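You operate a simulated robot arm through the tools that you are given. There is no shell and no other tool. Be economical: measure what you need, move in short steps, check, and stop when the job is done.

Carry out the task below with a simulated robot arm. There is one attempt and no reset: what you move stays moved.

TASK
Stand the orange piston beside the small seals. It goes on the side that lies toward x +0.0, y +1.0 (a direction in the base frame), with about 3 cm between them.

It is judged by the outcome, as a careful person would: the job done as asked, and still so three seconds after it is handed in. It fails if anything else is knocked over, pushed out of place, dropped, spilled or broken.

THE ROBOT
A 6-joint arm with a two-finger parallel gripper, fixed in place. Base frame: the origin is at the foot of the arm, x ahead of it, y to its left, z up; the work surface is at about z = 850. Lengths are in mm, angles in degrees, forces in N, time in s.
With the tool pointing down near the work surface it reaches from about 240 to 640 mm from the base axis. Its first joint turns from -66.0 to 66.0 degrees. Payload 2.7 kg.
Tool frame: the origin (TCP) lies between the finger pads and is the grasp point; the fingertips stand 23 mm ahead of it; z points along the fingers, y is the line along which they close. The gripper opens to 94 mm. The fingers are 38 mm wide and 10 mm thick; the gripper's body (54 by 96 mm) begins 39 mm behind the TCP.
Orientation is that of the tool frame in the base frame, as [roll, pitch, yaw] about the fixed x, y, z axes, in that order (R = Rz(yaw) Ry(pitch) Rx(roll)). With the fingers straight down and closing along the base's y, the tool's x points along the base's -x, its y along +y and its z along -z.

THE INTERFACE
- The arm moves only by the tool servo_tool. Its arguments are lists of equal length, an entry for each row: "offset": the shift along the tool's x, y, z in mm, a list of three; "yaw": the turn about the tool's z in degrees. In form: {"offset": [[tx, ty, tz], ...], "yaw": [yaw, ...]}. A call has 1 to 20 rows; each row shifts and turns the commanded pose from where the row before left it, along the tool's axes as they then stand. "grip" is the opening, from 0 (shut) to 1 (fully open), set as the call begins (left out, the last holds). A row lasts 0.2 s, in which the tool goes at most 50 mm and 8.6 degrees; a call with a longer step from one row to the next is refused whole, and so is a gripper value outside its range. A pose out of reach is approached as far as the arm can. The call stops where the force on the tool passes 40 N (or 10 N more than at its start, if that is more) or the arm is blocked; 0.2 s more then pass. The fingers move at their own pace (about 45 mm/s each) and stop on an object; they squeeze with about 35 N. The grip force told is the motor's: it shows also when the fingers shut on nothing. Time passes only in rows, and 0.2 s behind the last, so rows that do not move let the fingers close. It gives the time, the measured TCP pose, the force on the tool (base axes), the opening and the grip force at its end, in the units of the frame above (readings bear some noise), and new pictures: "pictures" is both (left out), scene, wrist or none.
- Cameras (640 x 400 px; columns grow to the right, rows downward): "scene" is fixed at [90, -442.9, 1413.7]; the picture's right is [0.62, -0.78, 0.00], its down [-0.37, -0.30, -0.88] and it looks along [0.69, 0.55, -0.48] (base axes); focal length 310 px, centre (320, 200). "wrist" rides on the gripper at [-39, 0, -44] in the tool frame; the picture's right is [0.00, -1.00, 0.00], its down [0.97, 0.00, -0.24] and it looks along [0.24, 0.00, 0.97] (tool axes); focal length 218 px, centre (320, 200).
- point_at(camera, pixels): there is no depth. For up to 12 entries [column, row, z] of the newest picture of that camera ("zoom" is the newest enlarged one), the place [x, y] in the base frame at which the ray of that pixel passes the height z, good to about 3 mm. No time passes.
- zoom(camera, box): a new picture of the part [left, top, right, bottom] of that camera's present view, enlarged. No time passes.
- hand_in(): hands the job in; it is judged then, once.

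Work in short steps. Measure before you move; look again where a grasp or a placing could have gone wrong, and mend it. You have 60 turns and 120 pictures in all, the two below and enlarged ones among them. Open the gripper and draw the arm clear of the work before you hand the job in, unless the task says otherwise; then end with one line.

The tools are called after "Call:" as name(argument=value, ...) on one line, values as JSON. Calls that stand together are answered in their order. servo_tool: Moves the arm, as the interface text tells. Its arguments: {"type":"object","properties":{"offset":{"type":"array","items":{"type":"array","items":{"type":"number"}}},"yaw":{"type":"array","items":{"type":"number"}},"grip":{"type":"number"},"pictures":{"type":"string","enum":["both","scene","wrist","none"]}},"required":["offset","yaw"]} The other tools are called the same way: point_at (camera, pixels) gives the place at which the rays of pixels pass given heights; zoom (camera, box) takes an enlarged picture of a part of a camera's view; hand_in () hands the job in.

At the start:

```text
time: 0.0
tool_pos: [486.7, -22.4, 1108.0]
orientation: [180.0, 0.0, -180.0]
wrist_force: [0.2, -0.8, 0.3]
gripper_width: 93.9
grasp_force: 0.1
```

scene: 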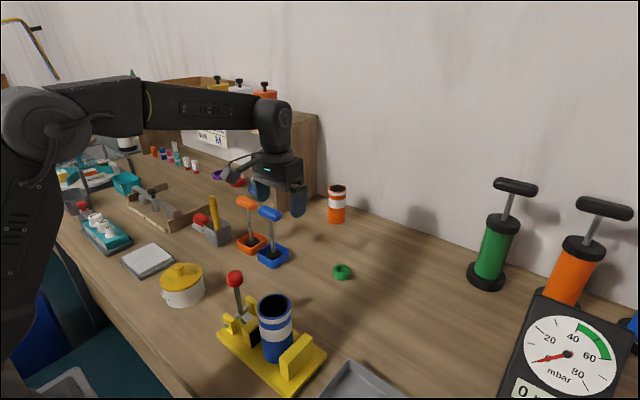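
wrist: 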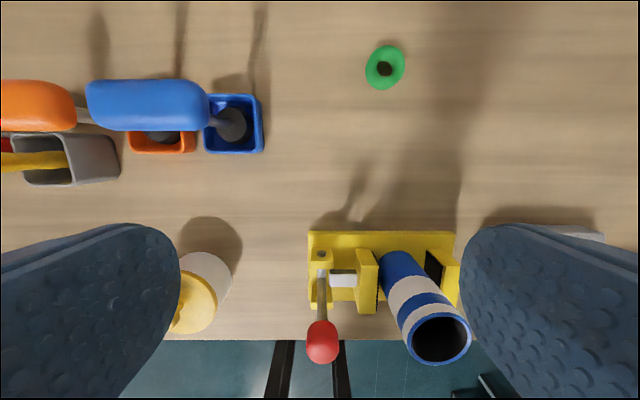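

I'll zoom in on the scene to identify the orange piston and the small seals.

Call:
zoom(camera="scene", box=[180, 150, 380, 290])

Call:
zoom(camera="scene", box=[50, 120, 250, 260])

```text
2.86 times, centred on (280, 220) of scene
```

zoom: 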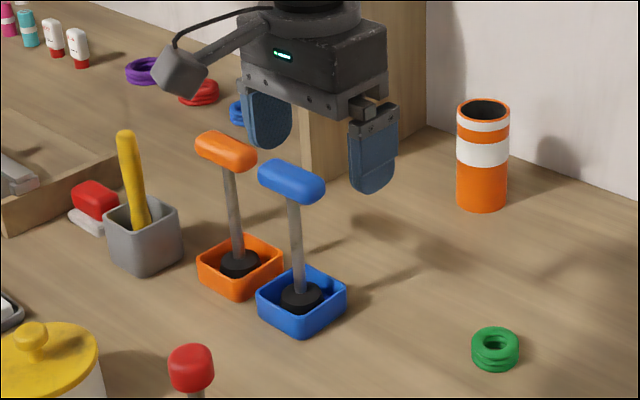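

```text
2.86 times, centred on (150, 190) of scene
```

zoom: 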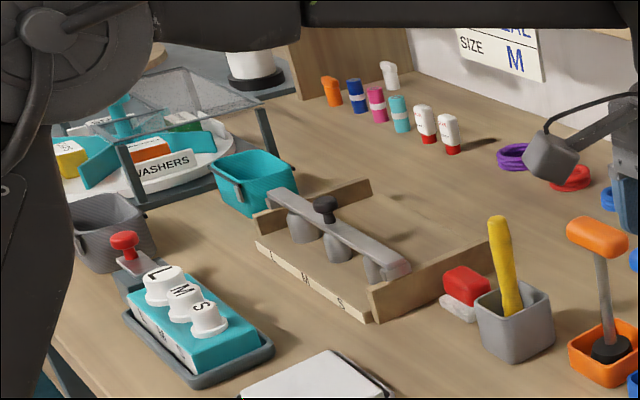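

Ring stacks in purple, red, blue and green are visible; I need their sizes. I'll zoom in on them and on the sign.

Call:
zoom(camera="scene", box=[190, 150, 290, 220])

Call:
zoom(camera="scene", box=[150, 70, 330, 190])

Call:
zoom(camera="scene", box=[310, 240, 370, 290])

```text
5.71 times, centred on (240, 185) of scene
```

zoom: 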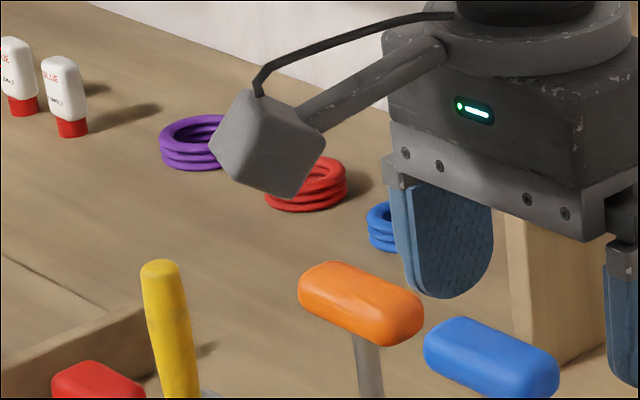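

```text
3.33 times, centred on (240, 130) of scene
```

zoom: 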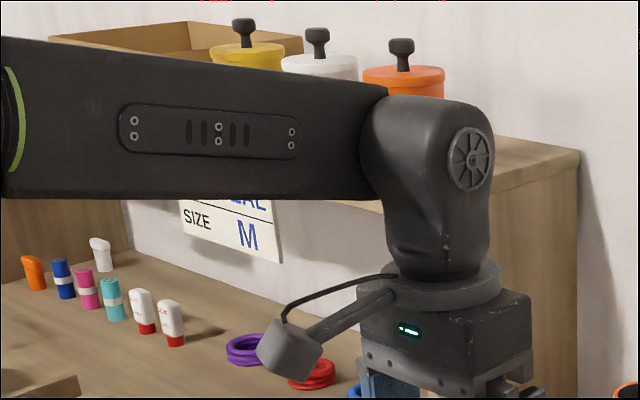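

```text
8.00 times, centred on (340, 265) of scene
```

zoom: 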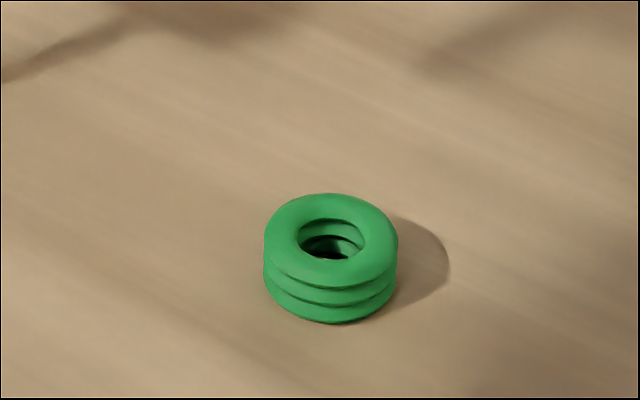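

I'll measure the stacks and piston parts from the scene picture.

Call:
point_at(camera="scene", pixels=[[332.9, 272, 855], [349.7, 272, 855], [342, 280.3, 850], [304.5, 188, 855], [215, 178, 850], [251, 250, 850], [251, 234, 855], [252, 257, 850], [235, 243, 850], [268, 242, 850], [247, 203, 985], [337, 222, 850]])

Call:
point_at(camera="wrist", pixels=[[364, 68, 860], [406, 68, 860], [385, 45, 860], [385, 90, 860], [128, 145, 860], [197, 145, 860], [162, 153, 860], [75, 114, 970], [205, 124, 900], [262, 124, 880]])

```text
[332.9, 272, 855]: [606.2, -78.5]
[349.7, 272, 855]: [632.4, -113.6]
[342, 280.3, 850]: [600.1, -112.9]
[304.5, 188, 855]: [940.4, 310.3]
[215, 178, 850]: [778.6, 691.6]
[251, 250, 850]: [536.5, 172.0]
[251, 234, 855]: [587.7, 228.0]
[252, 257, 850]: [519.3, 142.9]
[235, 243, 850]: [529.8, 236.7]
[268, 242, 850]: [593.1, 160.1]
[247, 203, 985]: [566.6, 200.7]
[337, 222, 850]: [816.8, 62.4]
```

```text
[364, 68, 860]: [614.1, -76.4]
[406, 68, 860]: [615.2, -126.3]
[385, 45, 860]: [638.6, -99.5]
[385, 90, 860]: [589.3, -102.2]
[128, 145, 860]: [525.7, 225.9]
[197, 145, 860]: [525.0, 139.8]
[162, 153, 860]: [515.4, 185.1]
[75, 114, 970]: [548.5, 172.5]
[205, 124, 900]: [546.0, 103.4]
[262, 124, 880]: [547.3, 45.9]
```

Green stack centre ≈ (616, -100), outer diameter ≈ 45 mm, and it's the reachable one. I'll move above the pistons to look straight down at them and uncover the blue stack.

Call:
servo_tool(offset=[[-10, 40, -6], [-10, 40, -6], [-10, 40, 0], [-10, 40, 0], [-10, 30, 0], [0, 0, 0]], yaw=[0, 0, 0, 0, 0, 0], grip=1)

```text
time: 1.4
tool_pos: [537.0, 170.0, 1119.1]
orientation: [180.0, 0.0, -180.0]
wrist_force: [-0.4, -0.5, -0.4]
gripper_width: 93.9
grasp_force: 0.0
```

scene: 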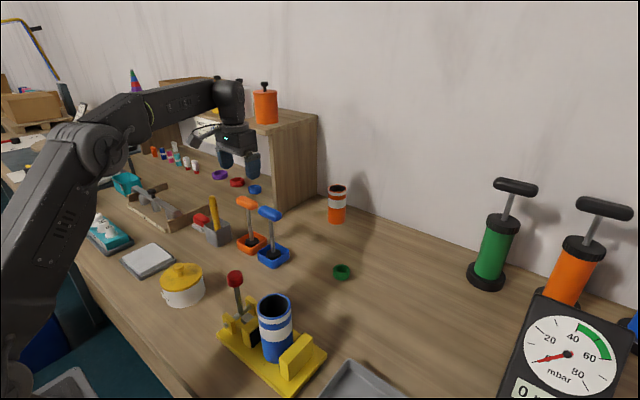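
wrist: 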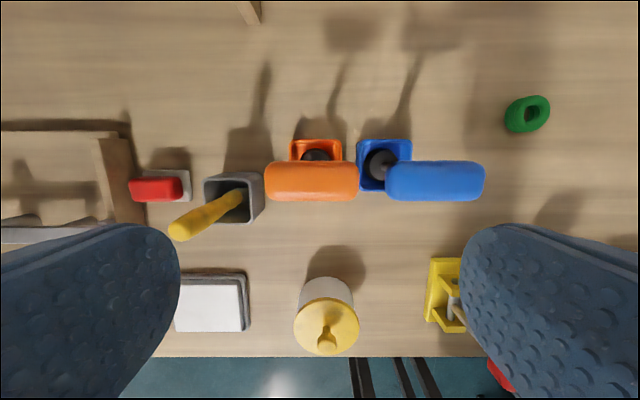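

Blue stack is now visible at (254,189). Zooming to compare it with green, and viewing the pistons closely.

Call:
zoom(camera="scene", box=[200, 160, 280, 210])

Call:
zoom(camera="scene", box=[220, 185, 300, 275])

Call:
zoom(camera="wrist", box=[240, 110, 440, 230])

```text
8.00 times, centred on (240, 185) of scene
```

zoom: 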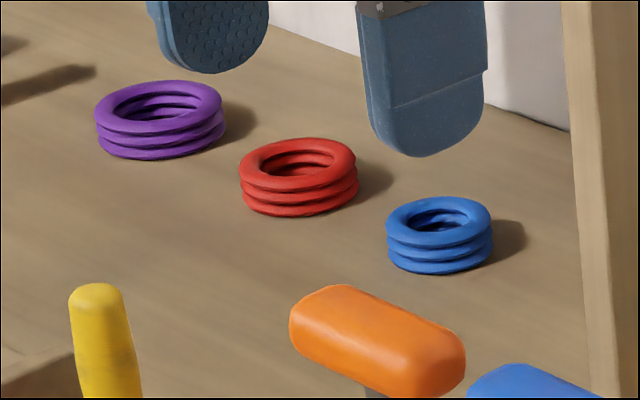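

```text
4.44 times, centred on (260, 230) of scene
```

zoom: 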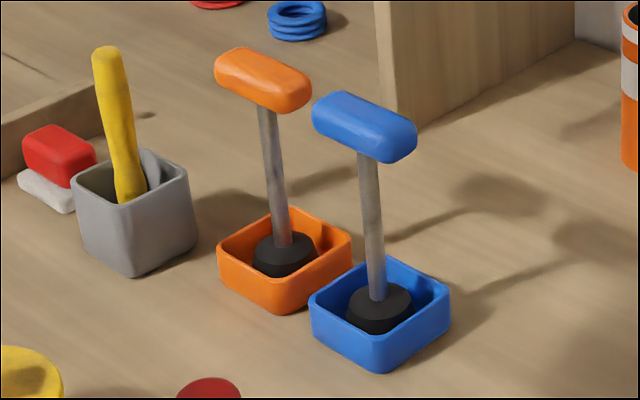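

```text
3.20 times, centred on (340, 170) of wrist
```

zoom: 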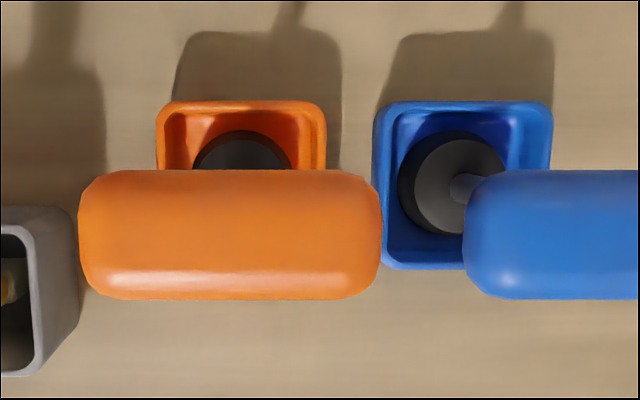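

Call:
point_at(camera="scene", pixels=[[247.2, 203, 970], [247.2, 203, 1000], [247.2, 203, 1030], [252, 242, 860], [252, 242, 875]])

Call:
point_at(camera="wrist", pixels=[[312, 181, 970], [312, 181, 1000], [312, 181, 1030], [289, 139, 880], [342, 139, 880], [315.6, 151, 865], [302, 156, 865], [331, 156, 865], [312, 161, 1000], [312, 203, 1000], [265, 181, 1000], [359, 181, 1000]])

```text
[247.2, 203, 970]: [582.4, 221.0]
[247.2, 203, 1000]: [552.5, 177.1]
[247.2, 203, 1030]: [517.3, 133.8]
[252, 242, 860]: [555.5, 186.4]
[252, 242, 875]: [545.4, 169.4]
```

```text
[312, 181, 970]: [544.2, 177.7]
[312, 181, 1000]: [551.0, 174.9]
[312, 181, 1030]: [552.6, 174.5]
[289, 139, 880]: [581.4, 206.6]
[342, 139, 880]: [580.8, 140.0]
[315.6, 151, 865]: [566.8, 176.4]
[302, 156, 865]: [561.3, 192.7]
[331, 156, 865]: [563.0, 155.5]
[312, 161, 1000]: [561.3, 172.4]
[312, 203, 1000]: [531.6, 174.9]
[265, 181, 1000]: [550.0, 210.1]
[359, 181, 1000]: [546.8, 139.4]
```

The orange piston is upright in its tray: handle centre ≈ (550, 175, ~1000), 70 mm long along y, ~28 mm wide along x. I centre over it and turn 90° so the fingers close along x.

Call:
servo_tool(offset=[[-12, 5, 0], [0, 0, 0], [0, 0, 0], [0, 0, 0], [0, 0, 0], [0, 0, 0], [0, 0, 0], [0, 0, 0], [0, 0, 0], [0, 0, 0], [0, 0, 0], [0, 0, 0], [0, 0, 0], [0, 0, 0]], yaw=[0, 7.5, 7.5, 7.5, 7.5, 7.5, 7.5, 7.5, 7.5, 7.5, 7.5, 7.5, 7.5, 0])

```text
time: 4.4
tool_pos: [549.6, 171.8, 1119.9]
orientation: [180.0, -0.1, 90.0]
wrist_force: [0.4, 0.0, 0.1]
gripper_width: 93.9
grasp_force: 0.1
```

scene: 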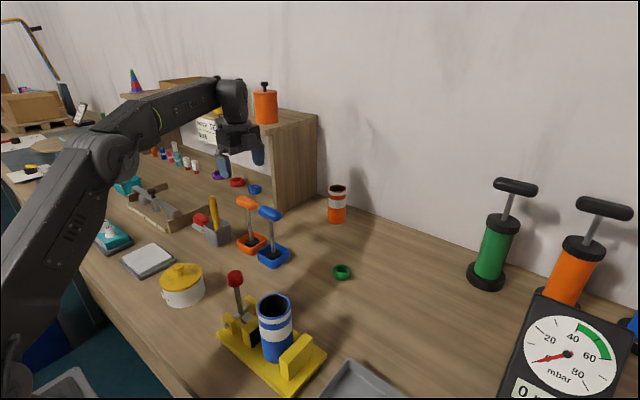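
wrist: 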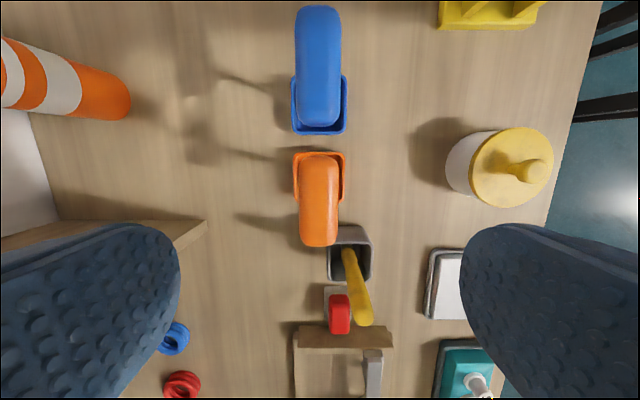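

Checking the handle and shelf-corner positions before descending.

Call:
point_at(camera="scene", pixels=[[275, 208, 850], [317, 185, 850]])

Call:
point_at(camera="wrist", pixels=[[318, 156, 1000], [318, 246, 1000], [299, 200, 1000], [339, 200, 1000], [205, 224, 1000], [350, 252, 980], [319, 190, 1000]])

```text
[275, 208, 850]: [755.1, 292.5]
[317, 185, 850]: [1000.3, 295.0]
```

```text
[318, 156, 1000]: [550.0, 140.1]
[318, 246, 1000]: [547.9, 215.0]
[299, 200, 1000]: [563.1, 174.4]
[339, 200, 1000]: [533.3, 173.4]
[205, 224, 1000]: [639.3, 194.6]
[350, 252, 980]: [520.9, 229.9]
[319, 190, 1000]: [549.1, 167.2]
```

Handle is centred at (549, 176) and the shelf is well away. Descending to 1050 first, shifting +4 mm in y.

Call:
servo_tool(offset=[[4, 0, 20], [0, 0, 20], [0, 0, 20], [0, 0, 10], [0, 0, 0]], yaw=[0, 0, 0, 0, 0])

```text
time: 5.6
tool_pos: [549.7, 177.5, 1050.1]
orientation: [-180.0, 0.0, 90.0]
wrist_force: [-0.5, 0.4, 0.0]
gripper_width: 94.1
grasp_force: 0.1
```

scene: 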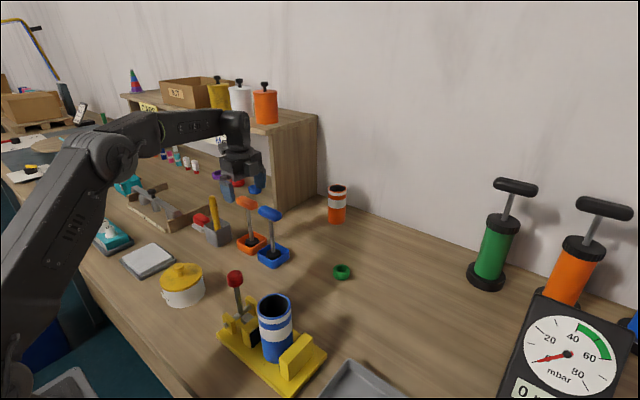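
wrist: 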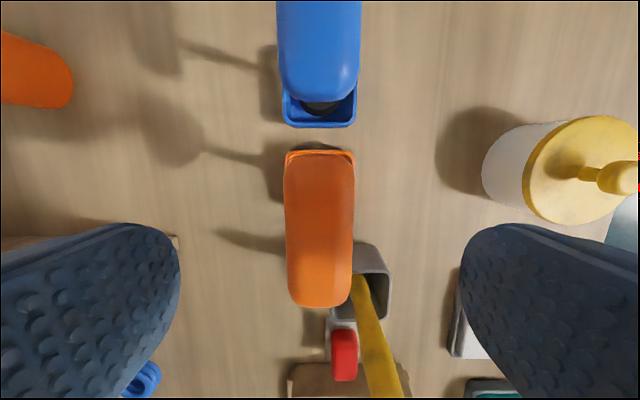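

The handle is midway between the fingers. Descending to z ≈ 1000.

Call:
servo_tool(offset=[[0, 0, 15], [0, 0, 15], [0, 0, 12], [0, 0, 8], [0, 0, 0]], yaw=[0, 0, 0, 0, 0])

Call:
zoom(camera="scene", box=[200, 150, 320, 270])

```text
time: 6.8
tool_pos: [550.0, 176.2, 999.3]
orientation: [180.0, 0.0, 90.0]
wrist_force: [-0.3, 0.5, 0.4]
gripper_width: 93.8
grasp_force: 0.0
```

scene: 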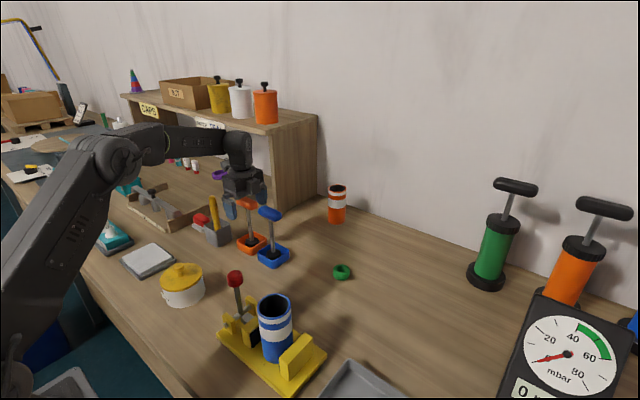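
wrist: 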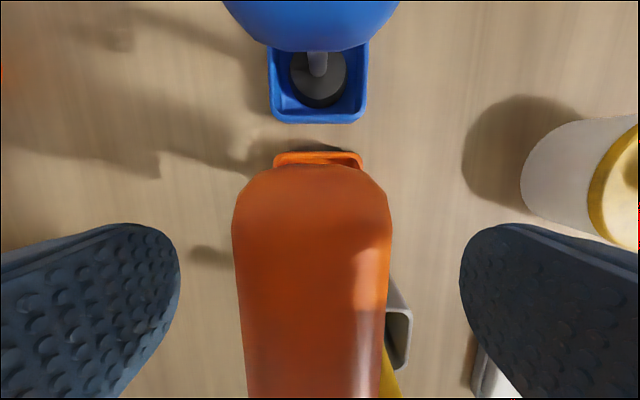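

```text
3.33 times, centred on (260, 210) of scene
```

zoom: 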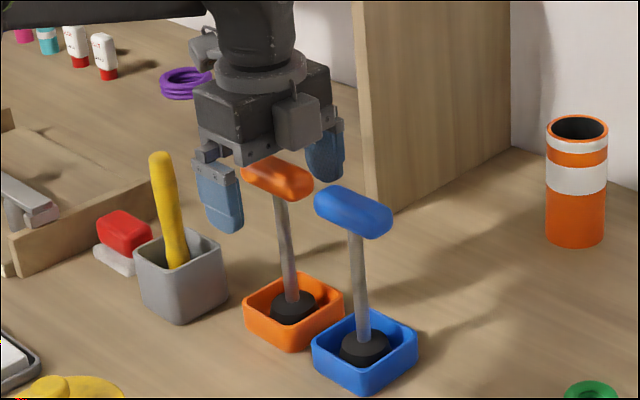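

The handle sits between the fingers with the tips below it. Closing.

Call:
servo_tool(offset=[[0, 0, 0], [0, 0, 0], [0, 0, 0], [0, 0, 0], [0, 0, 0], [0, 0, 0], [0, 0, 0]], yaw=[0, 0, 0, 0, 0, 0, 0], grip=0)

Call:
zoom(camera="scene", box=[200, 150, 320, 270])

```text
time: 8.4
tool_pos: [548.8, 176.2, 1000.1]
orientation: [179.9, 0.0, 89.9]
wrist_force: [0.5, -0.4, 0.4]
gripper_width: 29.7
grasp_force: 34.6
```

scene: 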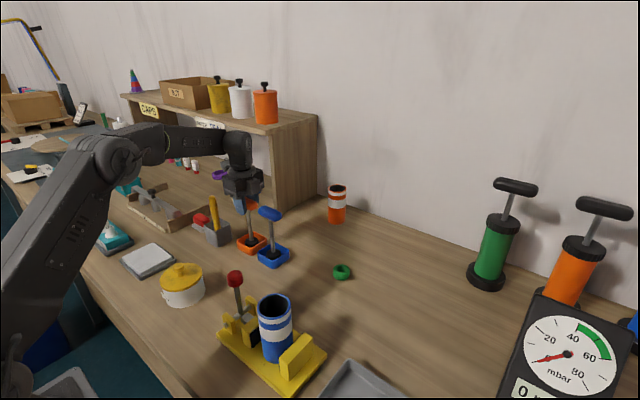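
wrist: 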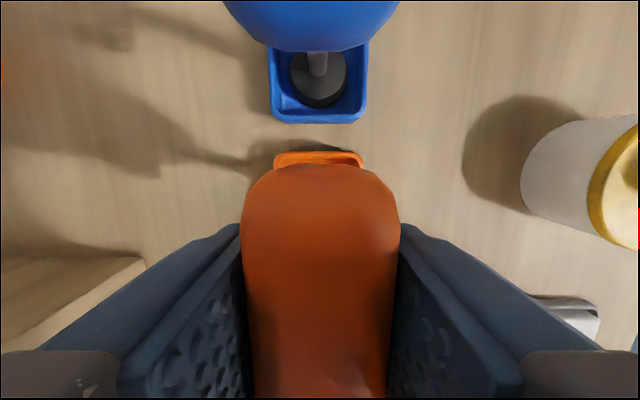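

```text
3.33 times, centred on (260, 210) of scene
```

zoom: 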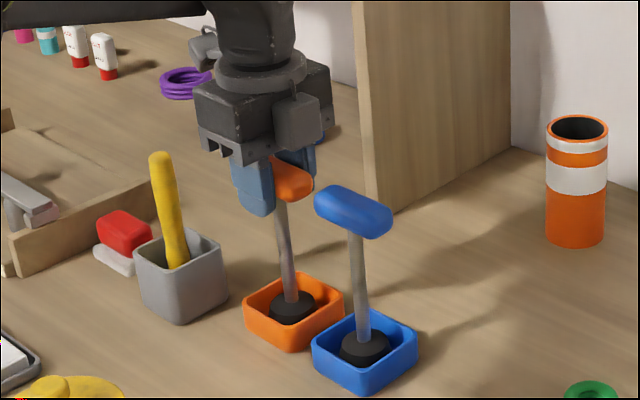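

Gripped (29.7 mm, 35 N). Lifting straight up and checking that the tray stays.

Call:
servo_tool(offset=[[0, 0, -10], [0, 0, -15], [0, 0, -20], [0, 0, -20], [0, 0, -20], [0, 0, 0]], yaw=[0, 0, 0, 0, 0, 0], pictures="scene")

Call:
zoom(camera="scene", box=[200, 150, 320, 270])

```text
time: 9.8
tool_pos: [547.9, 175.9, 1083.4]
orientation: [-180.0, 0.0, 90.0]
wrist_force: [0.7, -0.5, -1.4]
gripper_width: 29.8
grasp_force: 35.0
```

scene: 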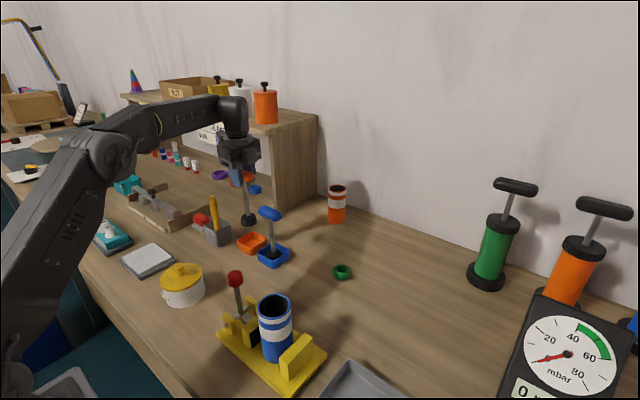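

```text
3.33 times, centred on (260, 210) of scene
```

zoom: 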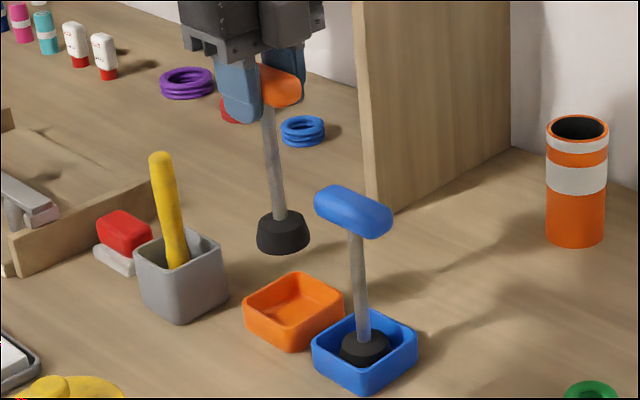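

Piston is free and the tray stayed. I'll carry it around the blue piston on the far (+x) side: out to x ≈ 600, then along −y to y ≈ −29.

Call:
servo_tool(offset=[[0, 13, -8], [0, 13, -8], [0, 13, -8], [0, 13, -4], [-23, 3, 0], [-23, 3, 0], [-23, 2, 0], [-23, 2, 0], [-23, 2, 0], [-23, 2, 0], [-23, 2, 0], [-23, 0, 0], [-21, 0, 0], [0, 0, 0], [0, 0, 0]], yaw=[0, 0, 0, 0, 0, 0, 0, 0, 0, 0, 0, 0, 0, 0, 0])

```text
time: 13.0
tool_pos: [596.3, -38.9, 1103.2]
orientation: [180.0, -0.1, 90.0]
wrist_force: [-1.0, -1.2, -1.7]
gripper_width: 29.9
grasp_force: 34.5
out of reach, approached as far as the arm can: row 3, 4
```

scene: 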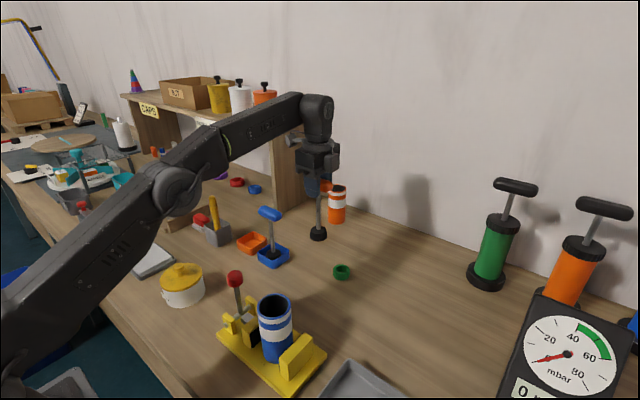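
wrist: 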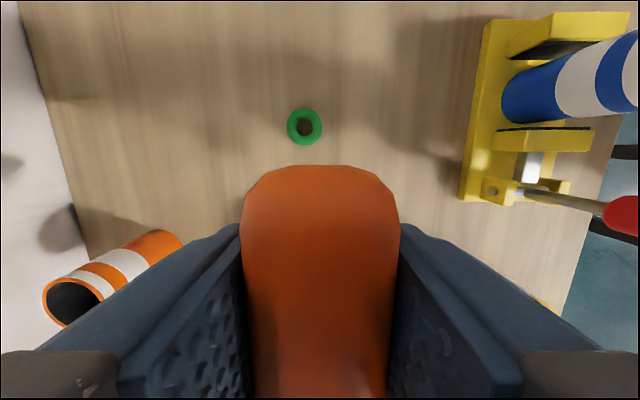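

Nothing was disturbed. The green seal is seen nearly from above at (304,127); measuring it precisely.

Call:
zoom(camera="wrist", box=[264, 97, 344, 147])

Call:
point_at(camera="wrist", pixels=[[286.5, 127, 864], [322, 127, 864], [304, 108, 864], [304, 145, 864]])

Call:
zoom(camera="scene", box=[280, 180, 380, 290])

```text
8.00 times, centred on (304, 122) of wrist
```

zoom: 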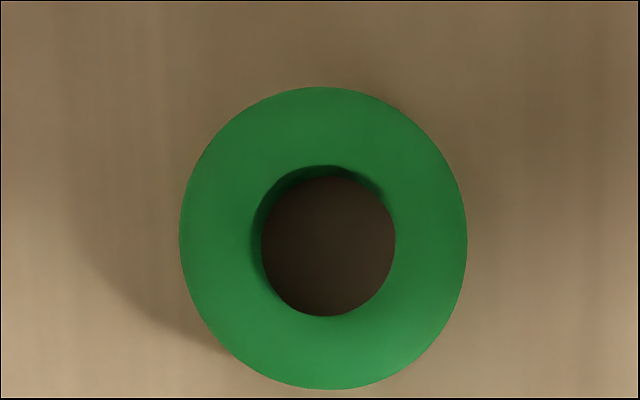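

```text
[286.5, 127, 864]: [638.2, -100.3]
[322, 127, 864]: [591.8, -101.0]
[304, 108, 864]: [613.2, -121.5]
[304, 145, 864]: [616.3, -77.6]
```

```text
3.64 times, centred on (330, 235) of scene
```

zoom: 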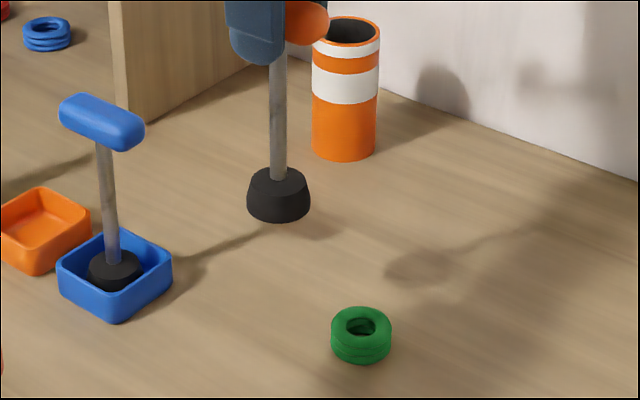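

Seal centre (615, −100), radius ≈ 22.5, so its +y edge is at y ≈ −77.5. The piston base radius is ≈ 22, so target centre (615, −25). I turn back −90° so the handle lies along x and doesn't overhang the gap, then lower partway.

Call:
servo_tool(offset=[[0, 0, 0], [0, 0, 0], [0, 0, 0], [0, 0, 0], [0, 0, 0], [0, 0, 0], [0, 0, 0], [0, 0, 0], [0, 0, 0], [0, 0, 0], [0, 0, 0], [0, 0, 0], [0, 14, 15], [0, 0, 15], [-9, 0, 15], [-10, 0, 15], [0, 0, 0], [0, 0, 0]], yaw=[-7.5, -7.5, -7.5, -7.5, -7.5, -7.5, -7.5, -7.5, -7.5, -7.5, -7.5, -7.5, 0, 0, 0, 0, 0, 0])

Call:
zoom(camera="scene", box=[260, 180, 380, 290])

```text
time: 16.8
tool_pos: [613.9, -22.1, 1043.1]
orientation: [-180.0, 0.0, 180.0]
wrist_force: [0.0, 1.0, -2.2]
gripper_width: 30.0
grasp_force: 35.1
```

scene: 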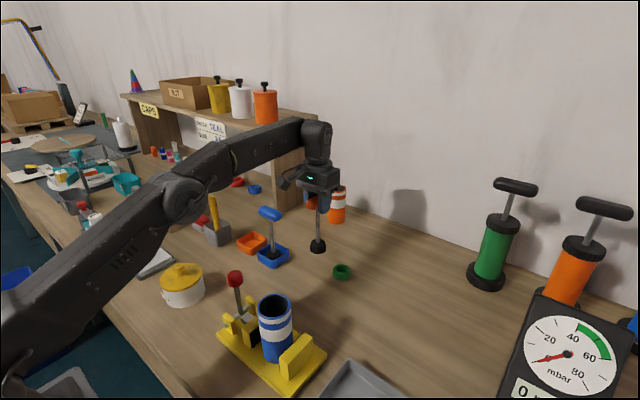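
wrist: 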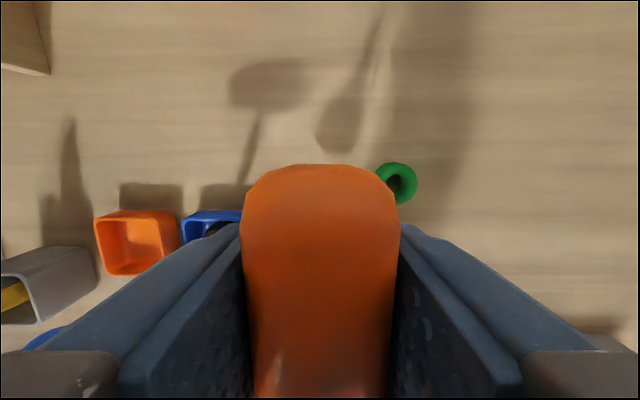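

```text
3.64 times, centred on (320, 235) of scene
```

zoom: 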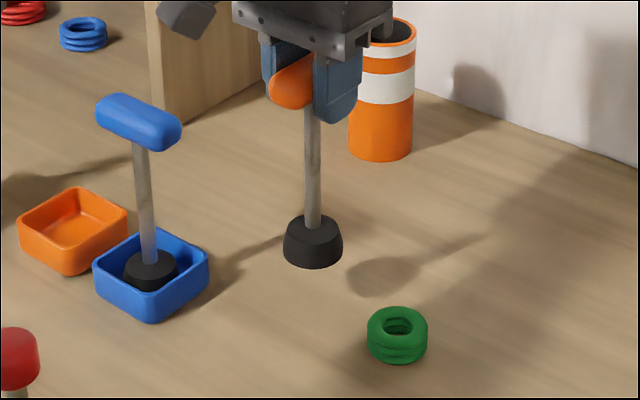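

Good pose. Lowering to about 1003, shifting −2 mm in y.

Call:
servo_tool(offset=[[0, -2, 15], [0, 0, 12], [0, 0, 8], [0, 0, 5], [0, 0, 0], [0, 0, 0]], yaw=[0, 0, 0, 0, 0, 0], pictures="none")

Call:
zoom(camera="scene", box=[290, 220, 370, 290])

```text
time: 18.2
tool_pos: [614.6, -24.2, 1005.2]
orientation: [180.0, 0.0, 179.9]
wrist_force: [-0.2, -0.1, -1.8]
gripper_width: 29.9
grasp_force: 35.0
```

```text
5.71 times, centred on (330, 255) of scene
```

zoom: 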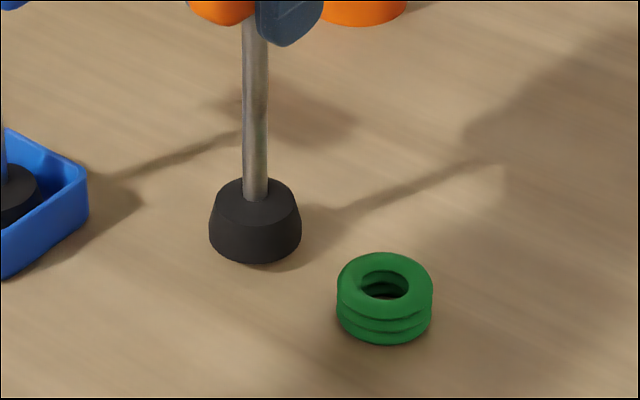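

Nearly touching down. Creeping down in small steps while watching the force.

Call:
servo_tool(offset=[[0, 0, 1.5], [0, 0, 1.5], [0, 0, 1], [0, 0, 1], [0, 0, 0]], yaw=[0, 0, 0, 0, 0], pictures="none")

```text
time: 19.4
tool_pos: [616.1, -24.2, 999.7]
orientation: [-180.0, 0.0, 180.0]
wrist_force: [0.3, 0.2, -2.5]
gripper_width: 29.8
grasp_force: 34.3
```

Call:
servo_tool(offset=[[0, 0, 1], [0, 0, 1], [0, 0, 0.5], [0, 0, 0]], yaw=[0, 0, 0, 0], pictures="none")

Call:
zoom(camera="scene", box=[290, 220, 370, 290])

```text
time: 20.4
tool_pos: [614.2, -23.2, 996.8]
orientation: [-180.0, 0.0, 179.9]
wrist_force: [0.2, -0.2, -2.2]
gripper_width: 29.9
grasp_force: 34.9
```

```text
5.71 times, centred on (330, 255) of scene
```

zoom: 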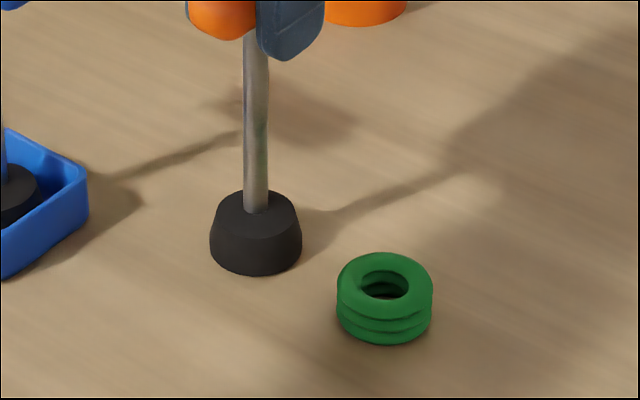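

Shadow shows nearly no gap; no contact force yet. Creeping further.

Call:
servo_tool(offset=[[0, 0, 0.7], [0, 0, 0.7], [0, 0, 0.6], [0, 0, 0]], yaw=[0, 0, 0, 0], pictures="none")

Call:
point_at(camera="zoom", pixels=[[210, 245, 853], [302, 245, 853], [256, 276, 850], [384, 344, 850], [337, 303, 855], [432, 303, 855]])

```text
time: 21.4
tool_pos: [614.0, -24.9, 994.9]
orientation: [179.9, 0.0, 180.0]
wrist_force: [-0.1, 0.1, 0.2]
gripper_width: 29.8
grasp_force: 34.8
```

```text
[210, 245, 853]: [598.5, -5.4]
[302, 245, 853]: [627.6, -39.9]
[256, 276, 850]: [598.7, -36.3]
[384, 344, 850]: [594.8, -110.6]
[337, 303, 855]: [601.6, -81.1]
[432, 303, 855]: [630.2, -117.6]
```

The weight is now borne by the table (−2.3 → +0.2 N). Gap computes to ≈ 30–32 mm. One small nudge down, then opening.

Call:
servo_tool(offset=[[0, 0, 0.4], [0, 0, 0]], yaw=[0, 0], pictures="none")

Call:
servo_tool(offset=[[0, 0, 0], [0, 0, 0], [0, 0, 0], [0, 0, 0], [0, 0, 0], [0, 0, 0]], yaw=[0, 0, 0, 0, 0, 0], grip=1)

Call:
zoom(camera="scene", box=[260, 150, 380, 290])

```text
time: 22.0
tool_pos: [615.1, -25.0, 994.7]
orientation: [-180.0, 0.0, -180.0]
wrist_force: [-1.1, -0.6, 5.2]
gripper_width: 29.7
grasp_force: 35.4
```

```text
time: 23.4
tool_pos: [615.1, -24.1, 994.9]
orientation: [-180.0, 0.0, -180.0]
wrist_force: [0.1, 0.4, -0.2]
gripper_width: 93.9
grasp_force: 0.1
```

scene: 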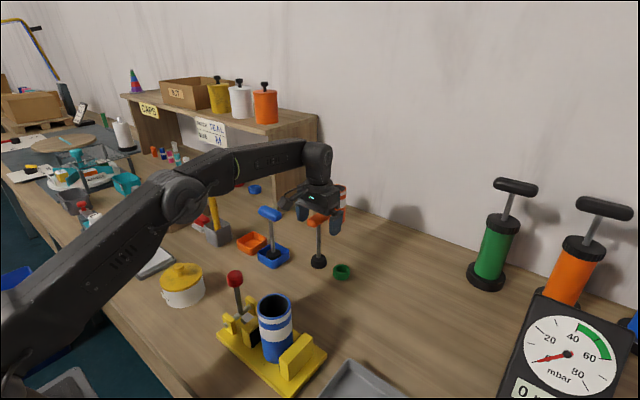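
wrist: 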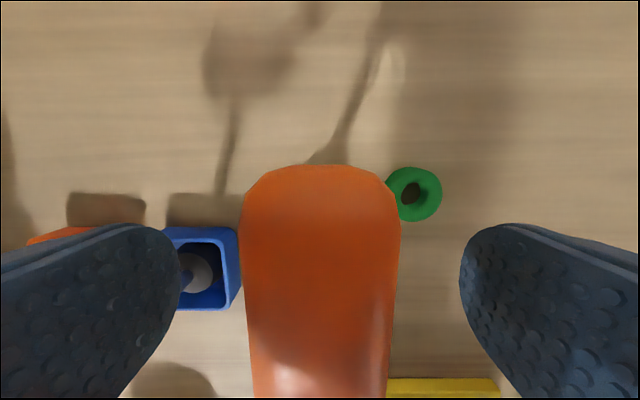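

```text
2.86 times, centred on (320, 220) of scene
```

zoom: 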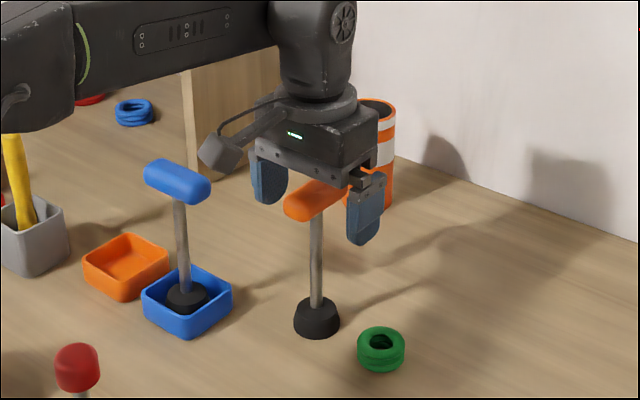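

Standing free. Raising straight up first, then back and up.

Call:
servo_tool(offset=[[0, 0, -10], [0, 0, -15], [0, 0, -15], [0, 0, -12], [8, 0, -12], [20, 0, -20], [30, 0, -20], [30, 0, -10], [30, 0, 0], [0, 0, 0], [0, 0, 0]], yaw=[0, 0, 0, 0, 0, 0, 0, 0, 0, 0, 0])

Call:
zoom(camera="scene", box=[220, 170, 380, 290])

```text
time: 25.8
tool_pos: [496.7, -24.9, 1107.7]
orientation: [180.0, 0.1, 180.0]
wrist_force: [-0.2, -0.3, -0.8]
gripper_width: 93.9
grasp_force: 0.0
```

scene: 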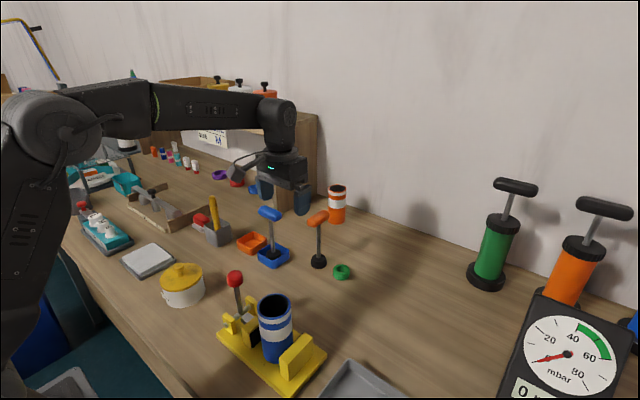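
wrist: 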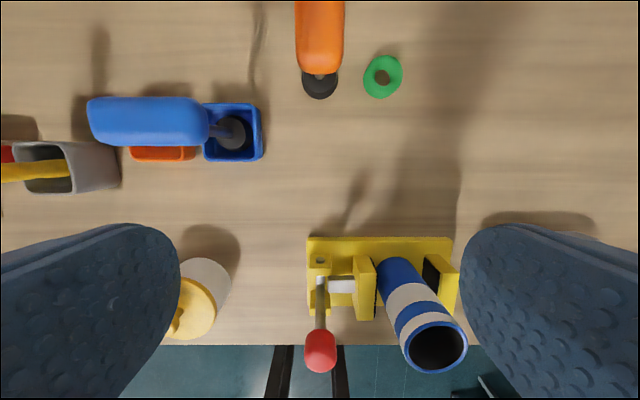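

```text
3.33 times, centred on (300, 230) of scene
```

zoom: 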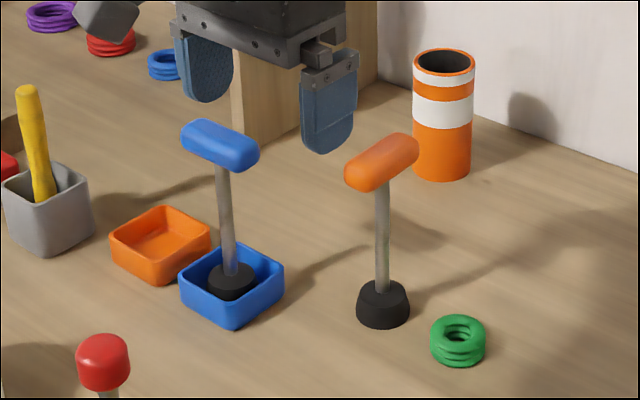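

The piston stands upright with a gap of about 30–33 mm to the green seals on their +y side, nothing else has moved, and the arm is clear.

Call:
hand_in()

```text
The job is handed in.
```

The orange piston now stands upright on the +y side of the small green seals, with a gap of about 3 cm. Nothing else was moved, and the arm is clear with the gripper open.
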